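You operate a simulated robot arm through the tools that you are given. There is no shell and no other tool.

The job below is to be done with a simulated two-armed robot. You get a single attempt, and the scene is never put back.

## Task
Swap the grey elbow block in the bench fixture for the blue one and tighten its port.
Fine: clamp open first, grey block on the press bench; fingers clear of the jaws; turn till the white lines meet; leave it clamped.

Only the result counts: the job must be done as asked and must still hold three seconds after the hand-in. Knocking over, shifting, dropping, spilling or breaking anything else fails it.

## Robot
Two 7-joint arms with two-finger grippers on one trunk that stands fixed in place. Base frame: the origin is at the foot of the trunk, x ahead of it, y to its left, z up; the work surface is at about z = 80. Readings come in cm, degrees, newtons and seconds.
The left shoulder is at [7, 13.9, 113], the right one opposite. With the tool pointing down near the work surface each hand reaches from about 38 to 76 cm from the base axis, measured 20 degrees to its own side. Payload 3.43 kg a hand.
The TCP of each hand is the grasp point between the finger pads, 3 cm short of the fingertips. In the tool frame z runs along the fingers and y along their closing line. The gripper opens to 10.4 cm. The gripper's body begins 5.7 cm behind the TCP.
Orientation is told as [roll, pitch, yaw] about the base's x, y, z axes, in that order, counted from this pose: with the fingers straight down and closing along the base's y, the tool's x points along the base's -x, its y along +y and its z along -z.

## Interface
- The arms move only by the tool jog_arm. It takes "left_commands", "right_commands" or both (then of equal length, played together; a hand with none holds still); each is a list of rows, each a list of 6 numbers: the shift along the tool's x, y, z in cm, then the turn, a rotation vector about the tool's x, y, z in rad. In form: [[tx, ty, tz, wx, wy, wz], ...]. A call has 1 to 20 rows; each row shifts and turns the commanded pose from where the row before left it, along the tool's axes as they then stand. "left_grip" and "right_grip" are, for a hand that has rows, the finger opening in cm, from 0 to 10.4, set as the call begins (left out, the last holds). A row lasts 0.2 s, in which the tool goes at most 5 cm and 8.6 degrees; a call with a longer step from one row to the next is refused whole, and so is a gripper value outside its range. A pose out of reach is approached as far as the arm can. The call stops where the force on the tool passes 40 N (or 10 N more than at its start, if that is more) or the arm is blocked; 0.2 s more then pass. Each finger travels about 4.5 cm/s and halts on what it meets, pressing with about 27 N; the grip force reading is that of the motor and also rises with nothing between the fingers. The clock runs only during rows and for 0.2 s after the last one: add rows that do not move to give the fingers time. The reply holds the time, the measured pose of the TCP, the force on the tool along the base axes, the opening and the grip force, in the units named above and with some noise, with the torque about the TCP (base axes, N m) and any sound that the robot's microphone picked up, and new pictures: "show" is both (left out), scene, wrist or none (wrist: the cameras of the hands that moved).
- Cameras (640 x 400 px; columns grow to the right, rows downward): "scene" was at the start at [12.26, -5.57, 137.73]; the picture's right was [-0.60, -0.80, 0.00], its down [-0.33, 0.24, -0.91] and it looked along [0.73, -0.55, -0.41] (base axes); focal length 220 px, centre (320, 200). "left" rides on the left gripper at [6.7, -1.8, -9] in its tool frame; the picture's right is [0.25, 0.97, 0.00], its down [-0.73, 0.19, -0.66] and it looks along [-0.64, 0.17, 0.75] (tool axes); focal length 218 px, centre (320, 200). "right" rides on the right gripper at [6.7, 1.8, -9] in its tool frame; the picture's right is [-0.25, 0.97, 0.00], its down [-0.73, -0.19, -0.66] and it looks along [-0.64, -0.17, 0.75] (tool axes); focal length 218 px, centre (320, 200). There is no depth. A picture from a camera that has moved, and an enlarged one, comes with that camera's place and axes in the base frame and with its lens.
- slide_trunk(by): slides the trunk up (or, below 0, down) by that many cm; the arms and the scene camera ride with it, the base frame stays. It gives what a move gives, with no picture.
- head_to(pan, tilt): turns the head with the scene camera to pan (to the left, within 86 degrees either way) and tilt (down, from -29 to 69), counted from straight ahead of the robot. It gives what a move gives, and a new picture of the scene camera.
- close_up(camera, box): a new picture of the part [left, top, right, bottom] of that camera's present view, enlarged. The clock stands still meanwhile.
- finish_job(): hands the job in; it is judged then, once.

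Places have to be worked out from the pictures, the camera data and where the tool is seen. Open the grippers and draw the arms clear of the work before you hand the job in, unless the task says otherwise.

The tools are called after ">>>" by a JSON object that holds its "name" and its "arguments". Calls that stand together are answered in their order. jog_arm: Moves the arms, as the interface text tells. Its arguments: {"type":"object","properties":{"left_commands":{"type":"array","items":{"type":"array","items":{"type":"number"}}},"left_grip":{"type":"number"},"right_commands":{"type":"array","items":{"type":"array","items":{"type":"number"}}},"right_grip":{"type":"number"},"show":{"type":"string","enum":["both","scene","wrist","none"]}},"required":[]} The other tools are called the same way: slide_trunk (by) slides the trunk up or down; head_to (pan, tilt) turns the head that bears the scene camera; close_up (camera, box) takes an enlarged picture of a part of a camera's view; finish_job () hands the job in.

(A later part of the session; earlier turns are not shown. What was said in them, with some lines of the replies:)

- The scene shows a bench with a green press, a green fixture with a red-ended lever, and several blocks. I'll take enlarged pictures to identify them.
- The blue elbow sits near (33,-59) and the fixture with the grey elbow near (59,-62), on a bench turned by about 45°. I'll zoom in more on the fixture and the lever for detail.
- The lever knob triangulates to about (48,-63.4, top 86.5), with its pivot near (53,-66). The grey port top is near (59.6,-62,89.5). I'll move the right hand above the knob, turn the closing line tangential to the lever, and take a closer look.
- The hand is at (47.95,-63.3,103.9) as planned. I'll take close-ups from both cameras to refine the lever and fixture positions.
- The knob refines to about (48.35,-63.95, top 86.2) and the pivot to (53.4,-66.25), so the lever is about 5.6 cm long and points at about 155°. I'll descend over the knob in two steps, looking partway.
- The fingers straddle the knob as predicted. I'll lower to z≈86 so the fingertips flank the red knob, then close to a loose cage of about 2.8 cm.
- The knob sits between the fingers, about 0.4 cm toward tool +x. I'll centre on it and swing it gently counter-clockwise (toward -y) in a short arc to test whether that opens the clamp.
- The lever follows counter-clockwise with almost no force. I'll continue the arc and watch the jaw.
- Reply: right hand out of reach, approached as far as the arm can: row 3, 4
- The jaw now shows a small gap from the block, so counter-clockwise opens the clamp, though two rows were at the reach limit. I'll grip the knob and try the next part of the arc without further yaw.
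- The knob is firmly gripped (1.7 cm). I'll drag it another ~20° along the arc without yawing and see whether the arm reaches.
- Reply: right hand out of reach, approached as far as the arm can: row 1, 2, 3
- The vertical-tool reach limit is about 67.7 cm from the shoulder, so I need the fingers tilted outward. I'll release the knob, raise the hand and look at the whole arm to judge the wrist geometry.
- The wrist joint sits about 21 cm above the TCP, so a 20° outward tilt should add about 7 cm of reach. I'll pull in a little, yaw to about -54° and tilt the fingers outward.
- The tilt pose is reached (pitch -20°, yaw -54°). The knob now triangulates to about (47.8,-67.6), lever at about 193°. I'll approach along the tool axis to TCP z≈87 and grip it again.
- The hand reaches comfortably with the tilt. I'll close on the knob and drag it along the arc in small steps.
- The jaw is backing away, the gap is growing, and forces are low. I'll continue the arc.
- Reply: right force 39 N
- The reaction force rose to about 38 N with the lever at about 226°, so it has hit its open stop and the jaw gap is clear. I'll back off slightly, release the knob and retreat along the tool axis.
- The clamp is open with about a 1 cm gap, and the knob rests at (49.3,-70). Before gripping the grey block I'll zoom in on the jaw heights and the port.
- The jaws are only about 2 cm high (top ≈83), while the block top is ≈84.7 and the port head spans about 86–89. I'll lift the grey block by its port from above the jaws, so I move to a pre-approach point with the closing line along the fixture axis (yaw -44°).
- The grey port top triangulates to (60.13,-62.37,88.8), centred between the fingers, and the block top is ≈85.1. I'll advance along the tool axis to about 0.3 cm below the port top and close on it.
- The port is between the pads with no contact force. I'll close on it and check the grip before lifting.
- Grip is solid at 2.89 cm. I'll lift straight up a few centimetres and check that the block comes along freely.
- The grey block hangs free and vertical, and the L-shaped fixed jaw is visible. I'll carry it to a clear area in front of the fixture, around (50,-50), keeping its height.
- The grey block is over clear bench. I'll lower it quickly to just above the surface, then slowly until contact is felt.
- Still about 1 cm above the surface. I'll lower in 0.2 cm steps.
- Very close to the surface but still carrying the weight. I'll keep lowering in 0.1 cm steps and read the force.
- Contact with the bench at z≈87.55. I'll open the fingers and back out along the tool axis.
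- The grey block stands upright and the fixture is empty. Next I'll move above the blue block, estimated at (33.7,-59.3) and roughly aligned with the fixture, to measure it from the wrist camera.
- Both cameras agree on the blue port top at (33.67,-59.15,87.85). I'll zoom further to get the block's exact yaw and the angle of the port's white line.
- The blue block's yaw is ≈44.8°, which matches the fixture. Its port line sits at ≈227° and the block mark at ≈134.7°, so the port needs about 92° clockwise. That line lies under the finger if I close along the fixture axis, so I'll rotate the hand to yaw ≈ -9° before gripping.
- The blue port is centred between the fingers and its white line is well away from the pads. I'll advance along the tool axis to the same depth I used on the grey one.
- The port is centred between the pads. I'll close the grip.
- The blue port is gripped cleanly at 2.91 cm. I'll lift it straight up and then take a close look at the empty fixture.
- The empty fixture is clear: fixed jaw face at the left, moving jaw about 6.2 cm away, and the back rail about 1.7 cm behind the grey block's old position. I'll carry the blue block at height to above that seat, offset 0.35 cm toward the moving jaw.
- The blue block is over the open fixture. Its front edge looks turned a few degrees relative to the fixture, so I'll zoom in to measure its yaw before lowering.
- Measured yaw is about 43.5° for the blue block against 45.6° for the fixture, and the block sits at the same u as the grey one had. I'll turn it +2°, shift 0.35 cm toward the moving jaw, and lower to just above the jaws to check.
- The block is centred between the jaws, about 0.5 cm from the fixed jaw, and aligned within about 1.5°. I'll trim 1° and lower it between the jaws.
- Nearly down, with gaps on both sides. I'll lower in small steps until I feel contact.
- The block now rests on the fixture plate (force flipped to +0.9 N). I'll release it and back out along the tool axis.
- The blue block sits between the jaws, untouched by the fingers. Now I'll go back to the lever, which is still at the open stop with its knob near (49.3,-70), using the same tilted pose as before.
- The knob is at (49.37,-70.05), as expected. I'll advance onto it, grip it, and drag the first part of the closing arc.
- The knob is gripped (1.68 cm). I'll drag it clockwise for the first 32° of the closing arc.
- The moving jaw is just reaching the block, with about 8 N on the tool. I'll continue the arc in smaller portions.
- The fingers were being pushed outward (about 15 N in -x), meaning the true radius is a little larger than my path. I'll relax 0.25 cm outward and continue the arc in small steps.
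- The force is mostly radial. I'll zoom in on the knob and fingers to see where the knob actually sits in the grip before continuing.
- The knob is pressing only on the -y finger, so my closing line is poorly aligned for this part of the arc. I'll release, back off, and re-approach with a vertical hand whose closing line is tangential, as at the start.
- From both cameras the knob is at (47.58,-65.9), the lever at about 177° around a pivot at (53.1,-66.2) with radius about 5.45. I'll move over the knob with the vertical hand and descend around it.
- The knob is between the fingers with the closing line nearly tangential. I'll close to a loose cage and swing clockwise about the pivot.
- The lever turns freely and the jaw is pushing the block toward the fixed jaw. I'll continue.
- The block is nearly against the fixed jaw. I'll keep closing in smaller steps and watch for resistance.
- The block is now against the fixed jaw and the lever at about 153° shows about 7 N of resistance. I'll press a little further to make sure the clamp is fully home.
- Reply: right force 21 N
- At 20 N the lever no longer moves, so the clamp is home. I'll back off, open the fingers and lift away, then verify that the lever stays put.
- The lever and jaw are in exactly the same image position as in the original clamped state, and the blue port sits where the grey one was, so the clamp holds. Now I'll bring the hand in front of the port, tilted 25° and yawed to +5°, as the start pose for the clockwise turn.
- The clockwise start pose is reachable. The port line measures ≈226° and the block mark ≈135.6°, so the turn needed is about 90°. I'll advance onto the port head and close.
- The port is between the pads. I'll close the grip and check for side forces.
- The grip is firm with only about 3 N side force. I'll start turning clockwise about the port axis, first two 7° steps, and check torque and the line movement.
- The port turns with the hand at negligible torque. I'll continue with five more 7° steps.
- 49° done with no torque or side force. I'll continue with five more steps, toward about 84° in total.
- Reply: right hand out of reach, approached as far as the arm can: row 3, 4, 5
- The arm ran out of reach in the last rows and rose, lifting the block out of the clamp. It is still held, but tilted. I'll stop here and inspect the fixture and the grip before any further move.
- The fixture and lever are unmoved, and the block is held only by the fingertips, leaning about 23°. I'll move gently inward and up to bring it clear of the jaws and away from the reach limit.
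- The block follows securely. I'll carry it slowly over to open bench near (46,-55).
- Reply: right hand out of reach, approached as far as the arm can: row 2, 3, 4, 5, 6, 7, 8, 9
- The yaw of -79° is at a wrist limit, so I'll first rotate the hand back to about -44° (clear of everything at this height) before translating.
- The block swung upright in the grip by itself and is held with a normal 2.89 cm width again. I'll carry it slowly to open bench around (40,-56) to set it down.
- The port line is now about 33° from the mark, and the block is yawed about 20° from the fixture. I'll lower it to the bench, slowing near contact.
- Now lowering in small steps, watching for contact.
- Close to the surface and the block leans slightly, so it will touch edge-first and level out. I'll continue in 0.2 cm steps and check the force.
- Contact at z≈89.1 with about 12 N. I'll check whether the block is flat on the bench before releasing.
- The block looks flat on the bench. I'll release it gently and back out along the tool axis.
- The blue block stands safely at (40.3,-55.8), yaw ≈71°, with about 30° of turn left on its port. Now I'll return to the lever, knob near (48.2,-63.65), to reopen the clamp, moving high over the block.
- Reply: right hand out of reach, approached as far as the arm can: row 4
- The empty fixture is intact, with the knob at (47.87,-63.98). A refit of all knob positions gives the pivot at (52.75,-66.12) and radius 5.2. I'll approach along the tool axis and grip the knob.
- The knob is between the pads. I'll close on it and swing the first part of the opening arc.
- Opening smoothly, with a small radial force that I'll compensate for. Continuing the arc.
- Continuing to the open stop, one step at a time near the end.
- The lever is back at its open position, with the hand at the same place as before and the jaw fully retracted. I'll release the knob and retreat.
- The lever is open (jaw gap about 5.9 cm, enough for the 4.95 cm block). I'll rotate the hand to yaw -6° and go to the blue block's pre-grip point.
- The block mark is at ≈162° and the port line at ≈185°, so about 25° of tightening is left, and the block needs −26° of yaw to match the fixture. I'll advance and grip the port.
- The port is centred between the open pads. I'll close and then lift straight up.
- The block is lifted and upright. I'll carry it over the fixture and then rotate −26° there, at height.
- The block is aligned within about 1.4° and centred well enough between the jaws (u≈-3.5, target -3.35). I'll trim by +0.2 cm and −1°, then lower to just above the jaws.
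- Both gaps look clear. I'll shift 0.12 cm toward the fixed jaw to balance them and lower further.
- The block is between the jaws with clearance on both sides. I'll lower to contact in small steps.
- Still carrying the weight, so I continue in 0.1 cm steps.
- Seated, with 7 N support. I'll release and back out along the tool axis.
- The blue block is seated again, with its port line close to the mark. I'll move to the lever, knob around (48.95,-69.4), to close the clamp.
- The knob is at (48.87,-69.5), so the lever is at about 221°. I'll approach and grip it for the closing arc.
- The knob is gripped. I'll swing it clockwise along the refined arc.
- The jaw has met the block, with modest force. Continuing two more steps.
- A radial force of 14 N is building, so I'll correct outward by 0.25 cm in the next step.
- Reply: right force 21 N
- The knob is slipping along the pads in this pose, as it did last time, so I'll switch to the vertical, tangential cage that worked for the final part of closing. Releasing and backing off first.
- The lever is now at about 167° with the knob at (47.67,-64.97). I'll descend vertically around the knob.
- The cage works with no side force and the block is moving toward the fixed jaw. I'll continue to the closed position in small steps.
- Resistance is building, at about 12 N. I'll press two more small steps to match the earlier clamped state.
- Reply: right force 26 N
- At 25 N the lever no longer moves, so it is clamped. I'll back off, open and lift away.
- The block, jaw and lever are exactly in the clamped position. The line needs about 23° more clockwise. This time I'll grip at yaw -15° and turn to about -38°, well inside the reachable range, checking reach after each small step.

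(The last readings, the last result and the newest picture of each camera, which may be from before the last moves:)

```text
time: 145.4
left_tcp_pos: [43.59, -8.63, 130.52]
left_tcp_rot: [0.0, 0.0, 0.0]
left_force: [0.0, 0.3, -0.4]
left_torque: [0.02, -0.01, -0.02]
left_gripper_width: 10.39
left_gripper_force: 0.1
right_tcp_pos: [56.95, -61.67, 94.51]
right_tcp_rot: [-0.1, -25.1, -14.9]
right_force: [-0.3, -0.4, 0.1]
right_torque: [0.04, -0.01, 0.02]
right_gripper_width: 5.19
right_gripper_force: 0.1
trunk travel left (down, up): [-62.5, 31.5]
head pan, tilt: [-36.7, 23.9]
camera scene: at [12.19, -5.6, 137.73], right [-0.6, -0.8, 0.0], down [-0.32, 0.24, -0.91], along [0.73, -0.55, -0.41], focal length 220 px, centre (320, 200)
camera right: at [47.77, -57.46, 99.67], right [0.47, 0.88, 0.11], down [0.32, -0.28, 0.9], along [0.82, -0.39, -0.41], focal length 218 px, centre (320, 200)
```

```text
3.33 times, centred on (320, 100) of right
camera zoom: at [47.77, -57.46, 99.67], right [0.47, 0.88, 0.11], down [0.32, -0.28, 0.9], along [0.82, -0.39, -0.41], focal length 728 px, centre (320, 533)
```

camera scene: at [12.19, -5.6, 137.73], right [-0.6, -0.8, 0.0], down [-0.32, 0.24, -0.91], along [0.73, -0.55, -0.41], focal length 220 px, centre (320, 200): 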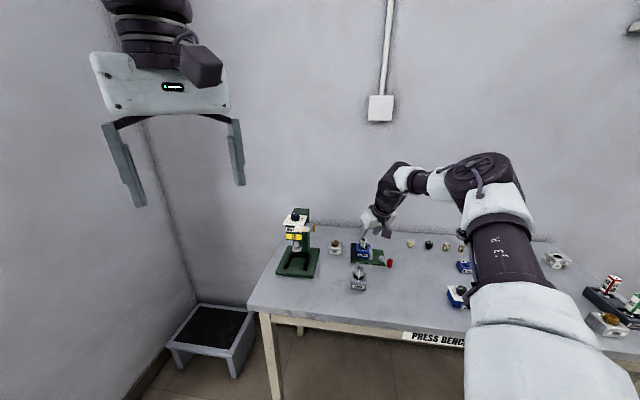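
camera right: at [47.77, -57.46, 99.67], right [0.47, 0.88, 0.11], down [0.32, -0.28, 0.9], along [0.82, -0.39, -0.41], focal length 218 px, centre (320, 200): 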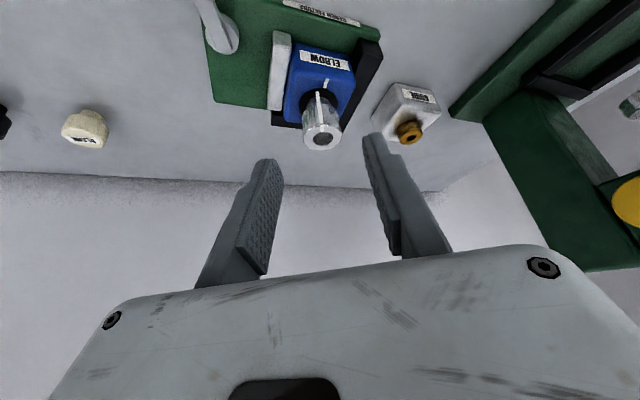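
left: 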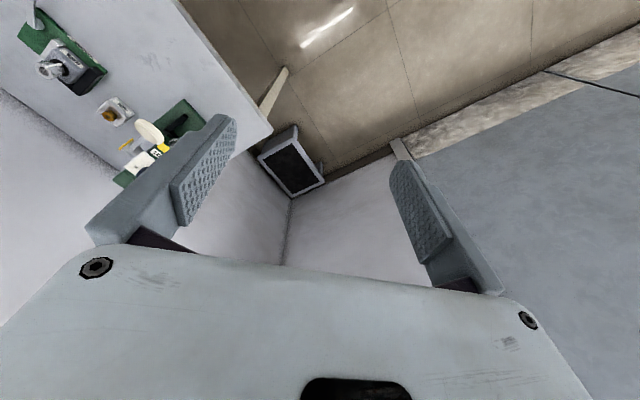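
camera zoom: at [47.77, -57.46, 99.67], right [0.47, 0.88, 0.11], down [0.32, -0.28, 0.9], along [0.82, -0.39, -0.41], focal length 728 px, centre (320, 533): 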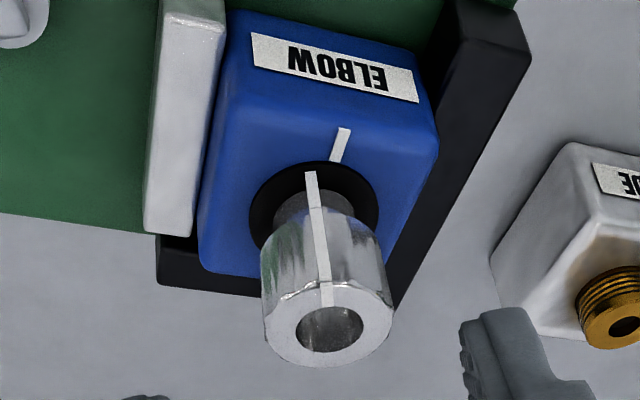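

The pose is reached with no reach warning, and the port line is at ≈154–158° against the mark at 135.6°. I'll advance onto the port and close.

>>> {"name": "jog_arm", "arguments": {"right_commands": [[0.05, 0.05, 2.2, 0, 0, 0], [0.06, 0.05, 2.2, 0, 0, 0], [0, 0, 1.3, 0, 0, 0], [0, 0, 0.75, 0, 0, 0], [0, 0, 0, 0, 0, 0]], "show": "none"}}

>>> {"name": "jog_arm", "arguments": {"right_commands": [[0, 0, 0, 0, 0, 0], [0, 0, 0, 0, 0, 0], [0, 0, 0, 0, 0, 0], [0, 0, 0, 0, 0, 0], [0, 0, 0, 0, 0, 0]], "right_grip": 2.2, "show": "wrist"}}

>>> {"name": "close_up", "arguments": {"camera": "right", "box": [240, 80, 400, 220]}}

```text
time: 146.6
left_tcp_pos: [43.61, -8.52, 130.52]
left_tcp_rot: [0.0, 0.0, 0.0]
left_force: [0.2, 0.0, -0.1]
left_torque: [-0.03, 0.01, -0.01]
left_gripper_width: 10.39
left_gripper_force: 0.1
right_tcp_pos: [59.5, -62.38, 88.51]
right_tcp_rot: [-0.1, -25.1, -14.9]
right_force: [0.7, 0.4, -0.7]
right_torque: [0.0, 0.01, -0.01]
right_gripper_width: 5.2
right_gripper_force: 0.1
trunk travel left (down, up): [-62.5, 31.5]
head pan, tilt: [-36.7, 23.9]
```

```text
time: 147.8
left_tcp_pos: [43.58, -8.65, 130.56]
left_tcp_rot: [0.0, 0.0, 0.1]
left_force: [-0.4, 0.2, -0.6]
left_torque: [0.0, 0.01, -0.01]
left_gripper_width: 10.39
left_gripper_force: 0.0
right_tcp_pos: [59.42, -62.39, 88.49]
right_tcp_rot: [-0.2, -24.9, -15.0]
right_force: [-0.5, -1.9, -0.3]
right_torque: [-0.04, 0.0, 0.01]
right_gripper_width: 2.9
right_gripper_force: 26.7
trunk travel left (down, up): [-62.5, 31.5]
head pan, tilt: [-36.7, 23.9]
camera right: at [50.29, -58.04, 93.8], right [0.47, 0.88, 0.11], down [0.32, -0.28, 0.9], along [0.82, -0.39, -0.41], focal length 218 px, centre (320, 200)
```

right: 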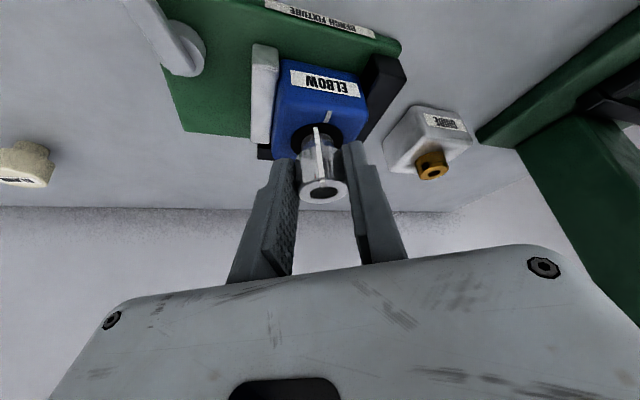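

```text
2.86 times, centred on (320, 150) of right
camera zoom: at [50.29, -58.04, 93.8], right [0.47, 0.88, 0.11], down [0.32, -0.28, 0.9], along [0.82, -0.39, -0.41], focal length 624 px, centre (320, 343)
```

zoom: 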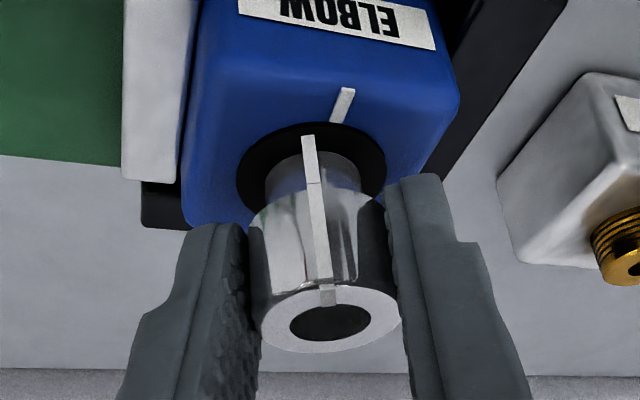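

Good grip with low side force. I'll turn clockwise 14° and check.

>>> {"name": "jog_arm", "arguments": {"right_commands": [[-0.003, 0.061, 0.002, 0.0516, 0, 0.1106], [-0.003, 0.061, 0.002, 0.0516, 0, 0.1106], [0, 0, 0, 0, 0, 0]], "show": "wrist"}}

>>> {"name": "close_up", "arguments": {"camera": "right", "box": [240, 80, 400, 220]}}

>>> {"name": "close_up", "arguments": {"camera": "scene", "box": [350, 224, 386, 256]}}

```text
time: 148.6
left_tcp_pos: [43.66, -8.47, 130.45]
left_tcp_rot: [0.1, 0.0, 0.1]
left_force: [0.8, 0.3, 0.6]
left_torque: [-0.02, -0.02, -0.04]
left_gripper_width: 10.4
left_gripper_force: 0.0
right_tcp_pos: [59.56, -62.15, 88.44]
right_tcp_rot: [0.0, -25.1, -29.0]
right_force: [0.9, 0.6, 0.6]
right_torque: [-0.03, -0.03, -0.01]
right_gripper_width: 2.88
right_gripper_force: 26.6
trunk travel left (down, up): [-62.5, 31.5]
head pan, tilt: [-36.7, 23.9]
camera right: at [51.67, -55.76, 93.79], right [0.67, 0.73, 0.11], down [0.24, -0.35, 0.9], along [0.7, -0.58, -0.41], focal length 218 px, centre (320, 200)
```

right: 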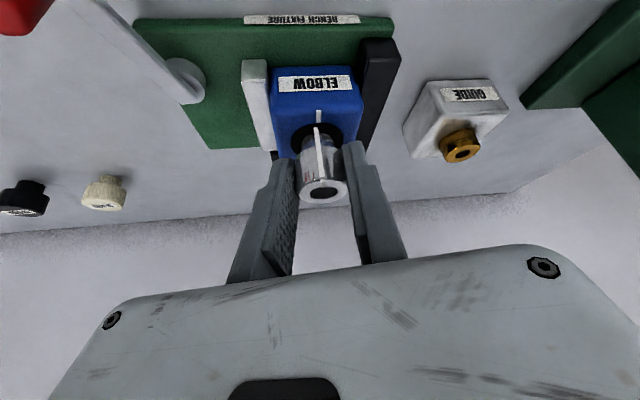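

```text
2.86 times, centred on (320, 150) of right
camera zoom: at [51.67, -55.76, 93.79], right [0.67, 0.73, 0.11], down [0.24, -0.35, 0.9], along [0.7, -0.58, -0.41], focal length 624 px, centre (320, 343)
```

zoom: 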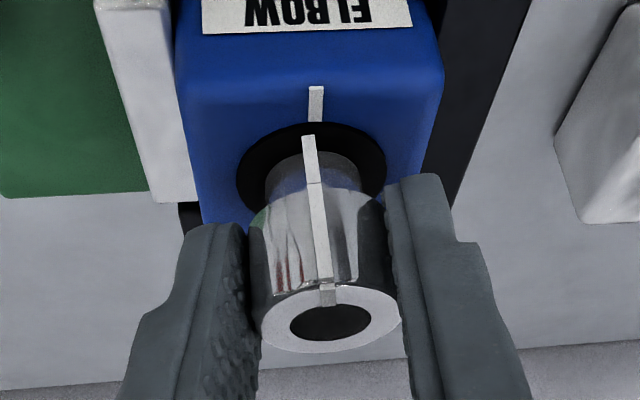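

```text
12.50 times, centred on (368, 240) of scene
camera zoom: at [12.27, -5.61, 137.73], right [-0.6, -0.8, 0.0], down [-0.33, 0.24, -0.91], along [0.73, -0.55, -0.41], focal length 2751 px, centre (-280, -300)
```

zoom: 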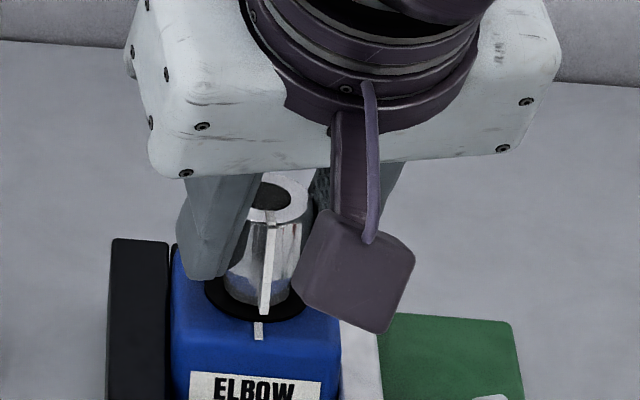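

Clearly closer: about 7° remains. I'll turn one more step of 6° and compare the lines.

>>> {"name": "jog_arm", "arguments": {"right_commands": [[-0.003, 0.053, 0.002, 0.0444, 0, 0.0952], [0, 0, 0, 0, 0, 0]], "show": "none"}}

>>> {"name": "close_up", "arguments": {"camera": "right", "box": [270, 90, 370, 190]}}

>>> {"name": "close_up", "arguments": {"camera": "scene", "box": [354, 232, 380, 254]}}

```text
time: 149.2
left_tcp_pos: [43.67, -8.65, 130.57]
left_tcp_rot: [0.0, 0.0, -0.1]
left_force: [-0.3, -0.1, -0.7]
left_torque: [0.03, -0.03, -0.04]
left_gripper_width: 10.38
left_gripper_force: 0.1
right_tcp_pos: [59.54, -62.13, 88.5]
right_tcp_rot: [-0.1, -25.1, -35.0]
right_force: [-0.3, 1.2, -1.0]
right_torque: [0.08, 0.03, 0.09]
right_gripper_width: 2.84
right_gripper_force: 27.4
trunk travel left (down, up): [-62.5, 31.5]
head pan, tilt: [-36.7, 23.9]
```

```text
4.00 times, centred on (320, 140) of right
camera zoom: at [52.42, -54.92, 93.8], right [0.74, 0.66, 0.11], down [0.2, -0.37, 0.9], along [0.64, -0.65, -0.41], focal length 873 px, centre (320, 440)
```

zoom: 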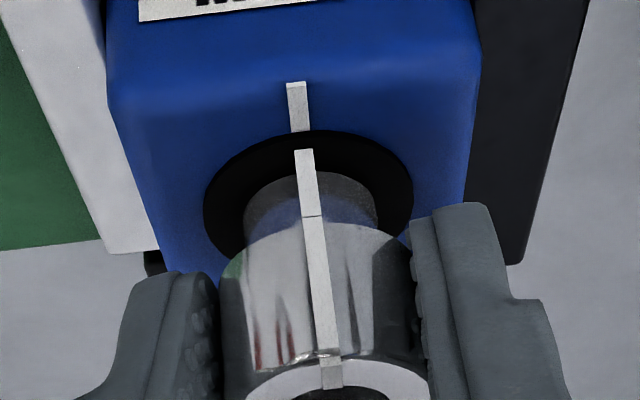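

```text
16.00 times, centred on (367, 243) of scene
camera zoom: at [12.27, -5.61, 137.72], right [-0.6, -0.8, 0.0], down [-0.33, 0.24, -0.91], along [0.73, -0.55, -0.41], focal length 3521 px, centre (-432, -488)
```

zoom: 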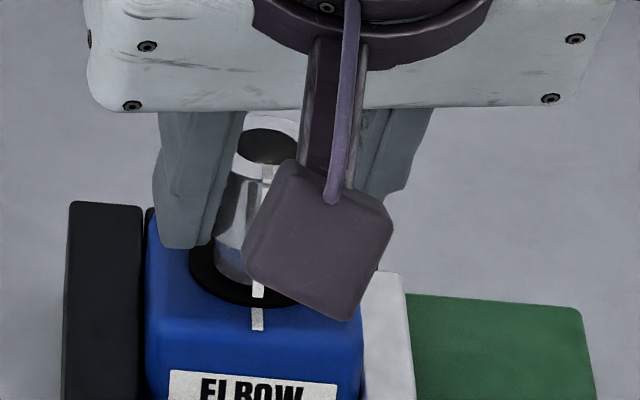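

The lines now look nearly collinear. I'll zoom in more tightly to judge the remaining error, including the grey block's tightened port as a reference.

>>> {"name": "close_up", "arguments": {"camera": "right", "box": [290, 98, 340, 148]}}

>>> {"name": "close_up", "arguments": {"camera": "scene", "box": [361, 246, 371, 254]}}

>>> {"name": "close_up", "arguments": {"camera": "scene", "box": [348, 262, 370, 292]}}

```text
8.00 times, centred on (315, 123) of right
camera zoom: at [52.42, -54.92, 93.8], right [0.74, 0.66, 0.11], down [0.2, -0.37, 0.9], along [0.64, -0.65, -0.41], focal length 1746 px, centre (360, 816)
```

zoom: 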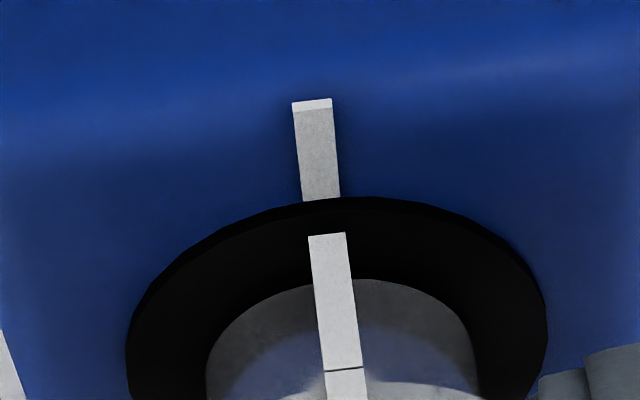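

```text
16.00 times, centred on (366, 250) of scene
camera zoom: at [12.27, -5.61, 137.72], right [-0.6, -0.8, 0.0], down [-0.33, 0.24, -0.91], along [0.73, -0.55, -0.41], focal length 3521 px, centre (-416, -600)
```

zoom: 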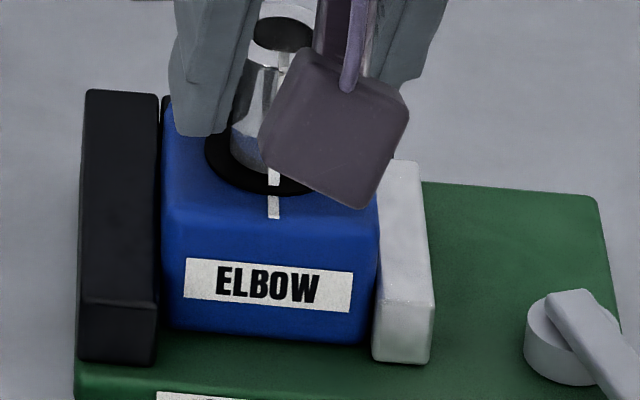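

```text
13.33 times, centred on (359, 277) of scene
camera zoom: at [12.27, -5.61, 137.72], right [-0.6, -0.8, 0.0], down [-0.33, 0.24, -0.91], along [0.73, -0.55, -0.41], focal length 2934 px, centre (-200, -827)
```

zoom: 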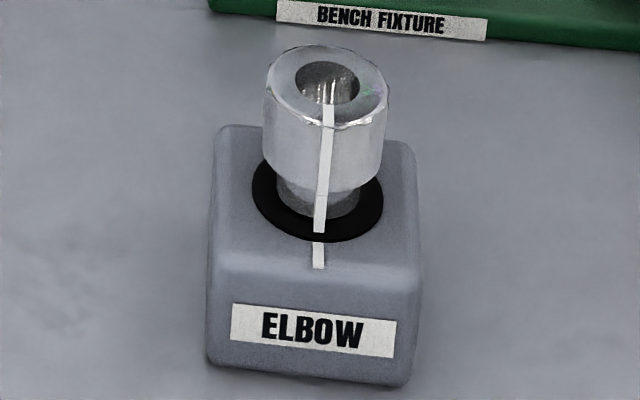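

The two white lines are collinear to within about 1°, matching the grey reference. I'll release the port and back away along the tool axis, then verify.

>>> {"name": "jog_arm", "arguments": {"right_commands": [[0, 0, 0, 0, 0, 0], [0, 0, 0, 0, 0, 0], [0, 0, 0, 0, 0, 0], [0, 0, 0, 0, 0, 0], [0, 0, -1, 0, 0, 0], [0, 0, -2.5, 0, 0, 0], [0, 0, -3, 0, 0, 0], [0, 0, 0, 0, 0, 0]], "right_grip": 5.2}}

>>> {"name": "close_up", "arguments": {"camera": "right", "box": [280, 40, 360, 150]}}

>>> {"name": "close_up", "arguments": {"camera": "scene", "box": [354, 232, 380, 254]}}

```text
time: 151.0
left_tcp_pos: [43.74, -8.62, 130.46]
left_tcp_rot: [-0.1, 0.1, 0.0]
left_force: [-0.4, 0.3, 0.0]
left_torque: [0.0, 0.06, 0.02]
left_gripper_width: 10.4
left_gripper_force: 0.0
right_tcp_pos: [57.37, -60.37, 94.3]
right_tcp_rot: [0.0, -25.0, -35.0]
right_force: [-0.1, -0.2, 0.2]
right_torque: [-0.01, -0.04, -0.03]
right_gripper_width: 5.2
right_gripper_force: 0.0
trunk travel left (down, up): [-62.5, 31.5]
head pan, tilt: [-36.7, 23.9]
camera scene: at [12.33, -5.62, 137.72], right [-0.6, -0.8, 0.0], down [-0.33, 0.24, -0.91], along [0.73, -0.55, -0.41], focal length 220 px, centre (320, 200)
camera right: at [50.16, -53.42, 99.62], right [0.74, 0.66, 0.11], down [0.21, -0.37, 0.9], along [0.64, -0.65, -0.41], focal length 218 px, centre (320, 200)
```

scene: 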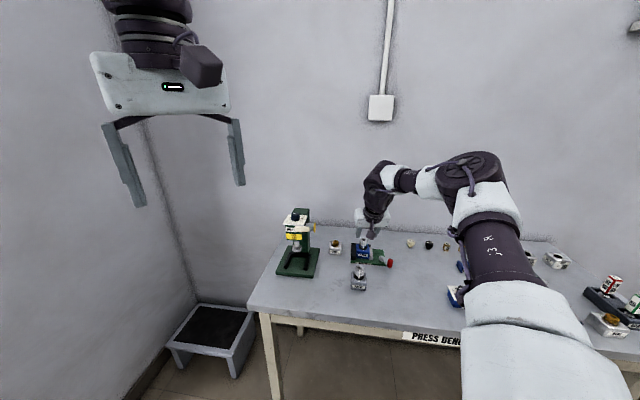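
right: 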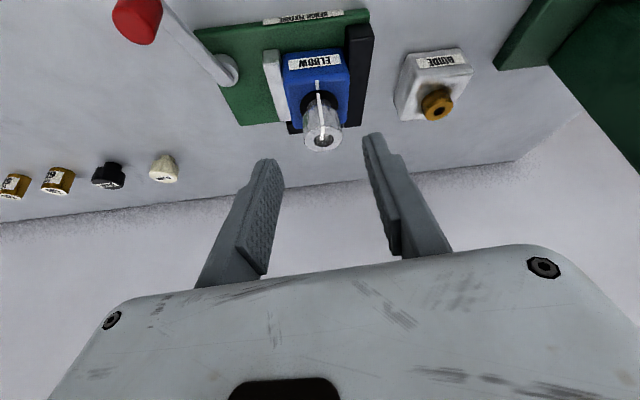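

```text
3.64 times, centred on (320, 95) of right
camera zoom: at [50.16, -53.42, 99.62], right [0.74, 0.66, 0.11], down [0.21, -0.37, 0.9], along [0.64, -0.65, -0.41], focal length 794 px, centre (320, 582)
```

zoom: 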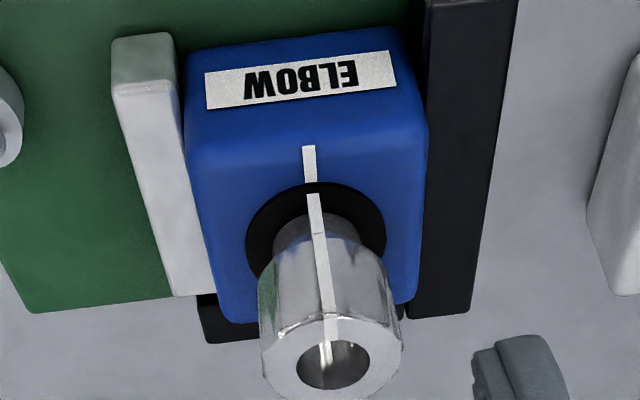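

```text
16.00 times, centred on (367, 243) of scene
camera zoom: at [12.33, -5.62, 137.72], right [-0.6, -0.8, 0.0], down [-0.33, 0.24, -0.91], along [0.73, -0.55, -0.41], focal length 3521 px, centre (-432, -488)
```

zoom: 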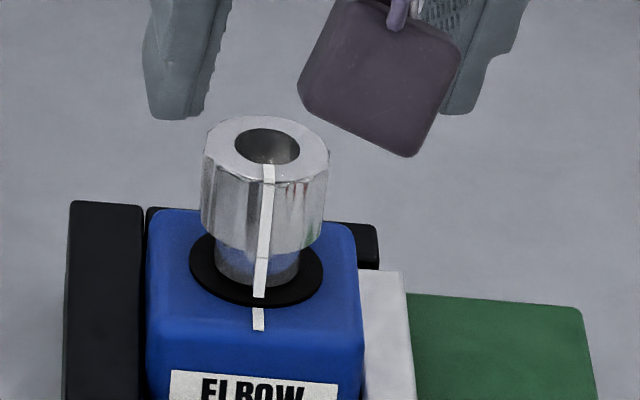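

The lines meet: the port's line runs straight into the block's mark in both views, and the clamp is closed. I'll draw the arm up and clear of the work.

>>> {"name": "jog_arm", "arguments": {"right_commands": [[-1.27, 0, -2.72, 0, 0, 0], [-1.27, 0, -2.72, 0, 0, 0], [2.02, 0.49, -2.26, 0, 0, 0], [2.02, 0.49, -2.26, 0, 0, 0], [2.02, 0.49, -2.26, 0, 0, 0], [2.02, 0.49, -2.26, 0, 0, 0], [2.02, 0.49, -2.26, 0, 0, 0], [0, 0, 0, 0, 0, 0]]}}

>>> {"name": "close_up", "arguments": {"camera": "scene", "box": [340, 225, 420, 300]}}

>>> {"name": "close_up", "arguments": {"camera": "scene", "box": [354, 232, 380, 254]}}

```text
time: 152.8
left_tcp_pos: [43.89, -8.58, 130.46]
left_tcp_rot: [0.1, 0.0, 0.1]
left_force: [0.0, 0.0, 1.4]
left_torque: [-0.01, 0.03, 0.0]
left_gripper_width: 10.4
left_gripper_force: 0.0
right_tcp_pos: [47.27, -50.62, 106.39]
right_tcp_rot: [-0.1, -25.0, -35.0]
right_force: [0.2, 0.1, 0.0]
right_torque: [0.01, -0.01, -0.03]
right_gripper_width: 5.22
right_gripper_force: 0.1
trunk travel left (down, up): [-62.5, 31.5]
head pan, tilt: [-36.7, 23.9]
camera scene: at [12.34, -5.62, 137.72], right [-0.6, -0.8, 0.0], down [-0.33, 0.24, -0.91], along [0.73, -0.55, -0.41], focal length 220 px, centre (320, 200)
camera right: at [40.18, -43.49, 111.71], right [0.74, 0.66, 0.11], down [0.2, -0.37, 0.9], along [0.64, -0.65, -0.41], focal length 218 px, centre (320, 200)
```

scene: 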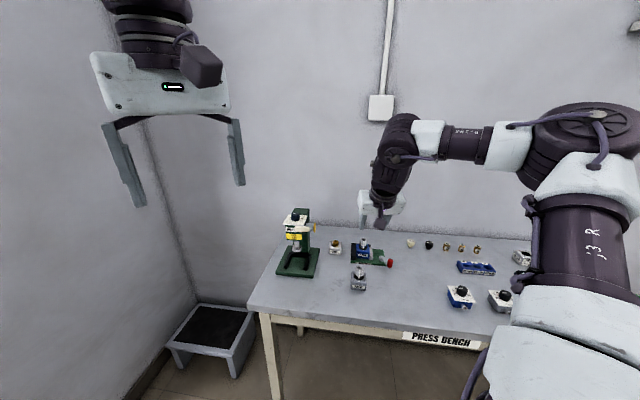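
right: 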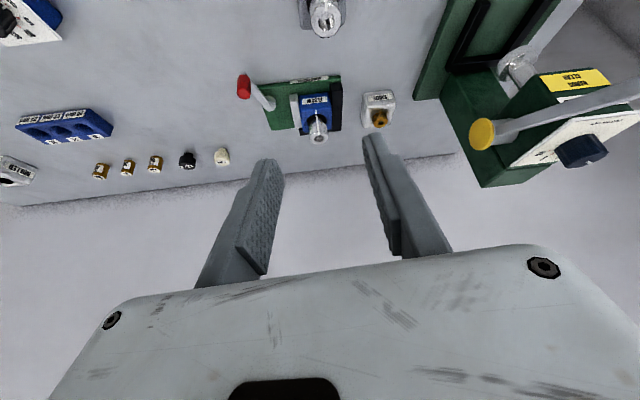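

```text
5.33 times, centred on (380, 262) of scene
camera zoom: at [12.34, -5.62, 137.72], right [-0.6, -0.8, 0.0], down [-0.33, 0.24, -0.91], along [0.73, -0.55, -0.41], focal length 1174 px, centre (0, -133)
```

zoom: 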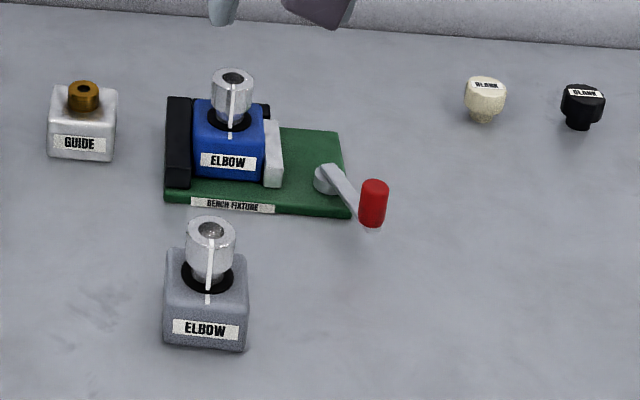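

```text
16.00 times, centred on (367, 243) of scene
camera zoom: at [12.34, -5.62, 137.72], right [-0.6, -0.8, 0.0], down [-0.33, 0.24, -0.91], along [0.73, -0.55, -0.41], focal length 3521 px, centre (-432, -488)
```

zoom: 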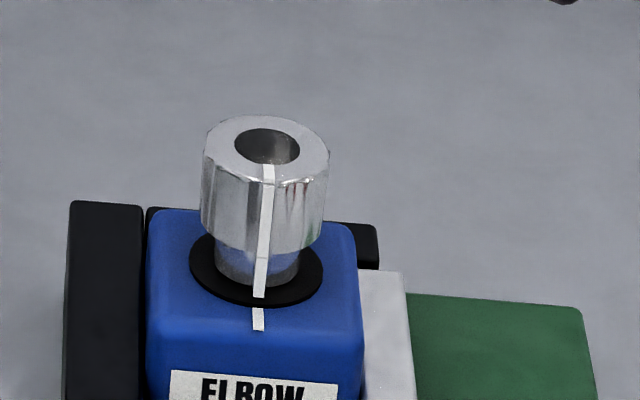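

Everything matches the original clamped state: blue block seated, lever closed, lines meeting, and the grey block upright on the bench with nothing else disturbed. I'll open the gripper fully and raise the arm a little more before handing in.

>>> {"name": "jog_arm", "arguments": {"right_commands": [[-0.85, 0, -1.81, 0, 0, 0], [-0.85, 0, -1.81, 0, 0, 0], [0, 0, 0, 0, 0, 0], [0, 0, 0, 0, 0, 0], [0, 0, 0, 0, 0, 0]], "right_grip": 10, "show": "scene"}}

>>> {"name": "close_up", "arguments": {"camera": "scene", "box": [260, 195, 560, 330]}}

```text
time: 154.0
left_tcp_pos: [43.65, -8.48, 130.52]
left_tcp_rot: [0.0, -0.1, -0.1]
left_force: [-0.2, 0.7, 0.0]
left_torque: [0.01, 0.01, -0.03]
left_gripper_width: 10.41
left_gripper_force: 0.0
right_tcp_pos: [47.26, -50.58, 110.37]
right_tcp_rot: [-0.1, -25.1, -34.9]
right_force: [-0.2, -0.3, 0.4]
right_torque: [0.03, 0.02, -0.01]
right_gripper_width: 10.0
right_gripper_force: 0.1
trunk travel left (down, up): [-62.5, 31.5]
head pan, tilt: [-36.7, 23.9]
camera scene: at [12.26, -5.57, 137.73], right [-0.6, -0.8, 0.0], down [-0.33, 0.24, -0.91], along [0.73, -0.55, -0.41], focal length 220 px, centre (320, 200)
```

scene: 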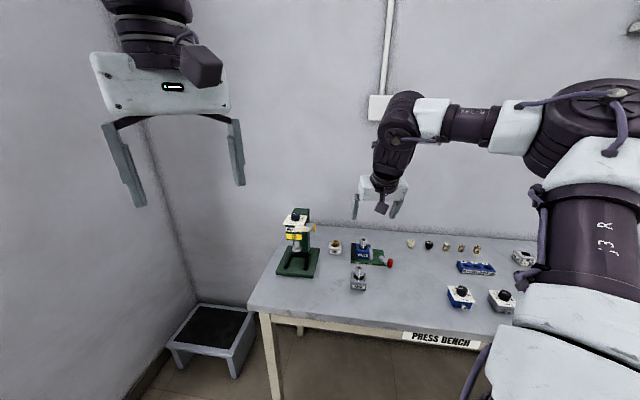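

```text
2.13 times, centred on (410, 262) of scene
camera zoom: at [12.26, -5.57, 137.73], right [-0.6, -0.8, 0.0], down [-0.33, 0.24, -0.91], along [0.73, -0.55, -0.41], focal length 470 px, centre (128, 67)
```

zoom: 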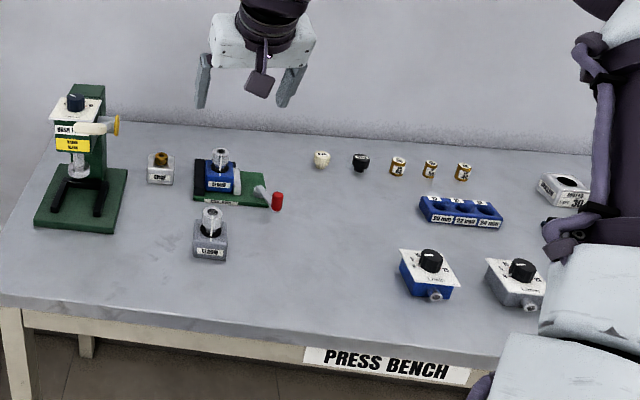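

The grey block stands on the press bench, the blue block is clamped in the fixture with its lines meeting, and everything else is in place. The grippers are open and both arms are clear, so I'm handing in the job.

>>> {"name": "finish_job", "arguments": {}}

```text
The job is handed in.
```

The blue elbow block is clamped in the bench fixture with its port turned until the white lines meet (within about 1°). The grey block stands on the press bench in front of the fixture. The job is handed in; I don't have the verdict.

- **Mishap:** on the first go at turning the port, the arm ran out of reach and pulled the blue block up out of the closed clamp. It stayed in the fingers and was not dropped. I set it down on the bench, reopened the clamp, seated and clamped it again, and finished the turn from a better angle.
- **Clamp:** I pressed the lever until it stopped moving, at about 25 N. The lever, jaw and block now sit where they were with the grey block clamped.
- **Everything else:** nothing else on the bench looks moved in the last pictures. Both grippers are open and both arms are clear of the work.
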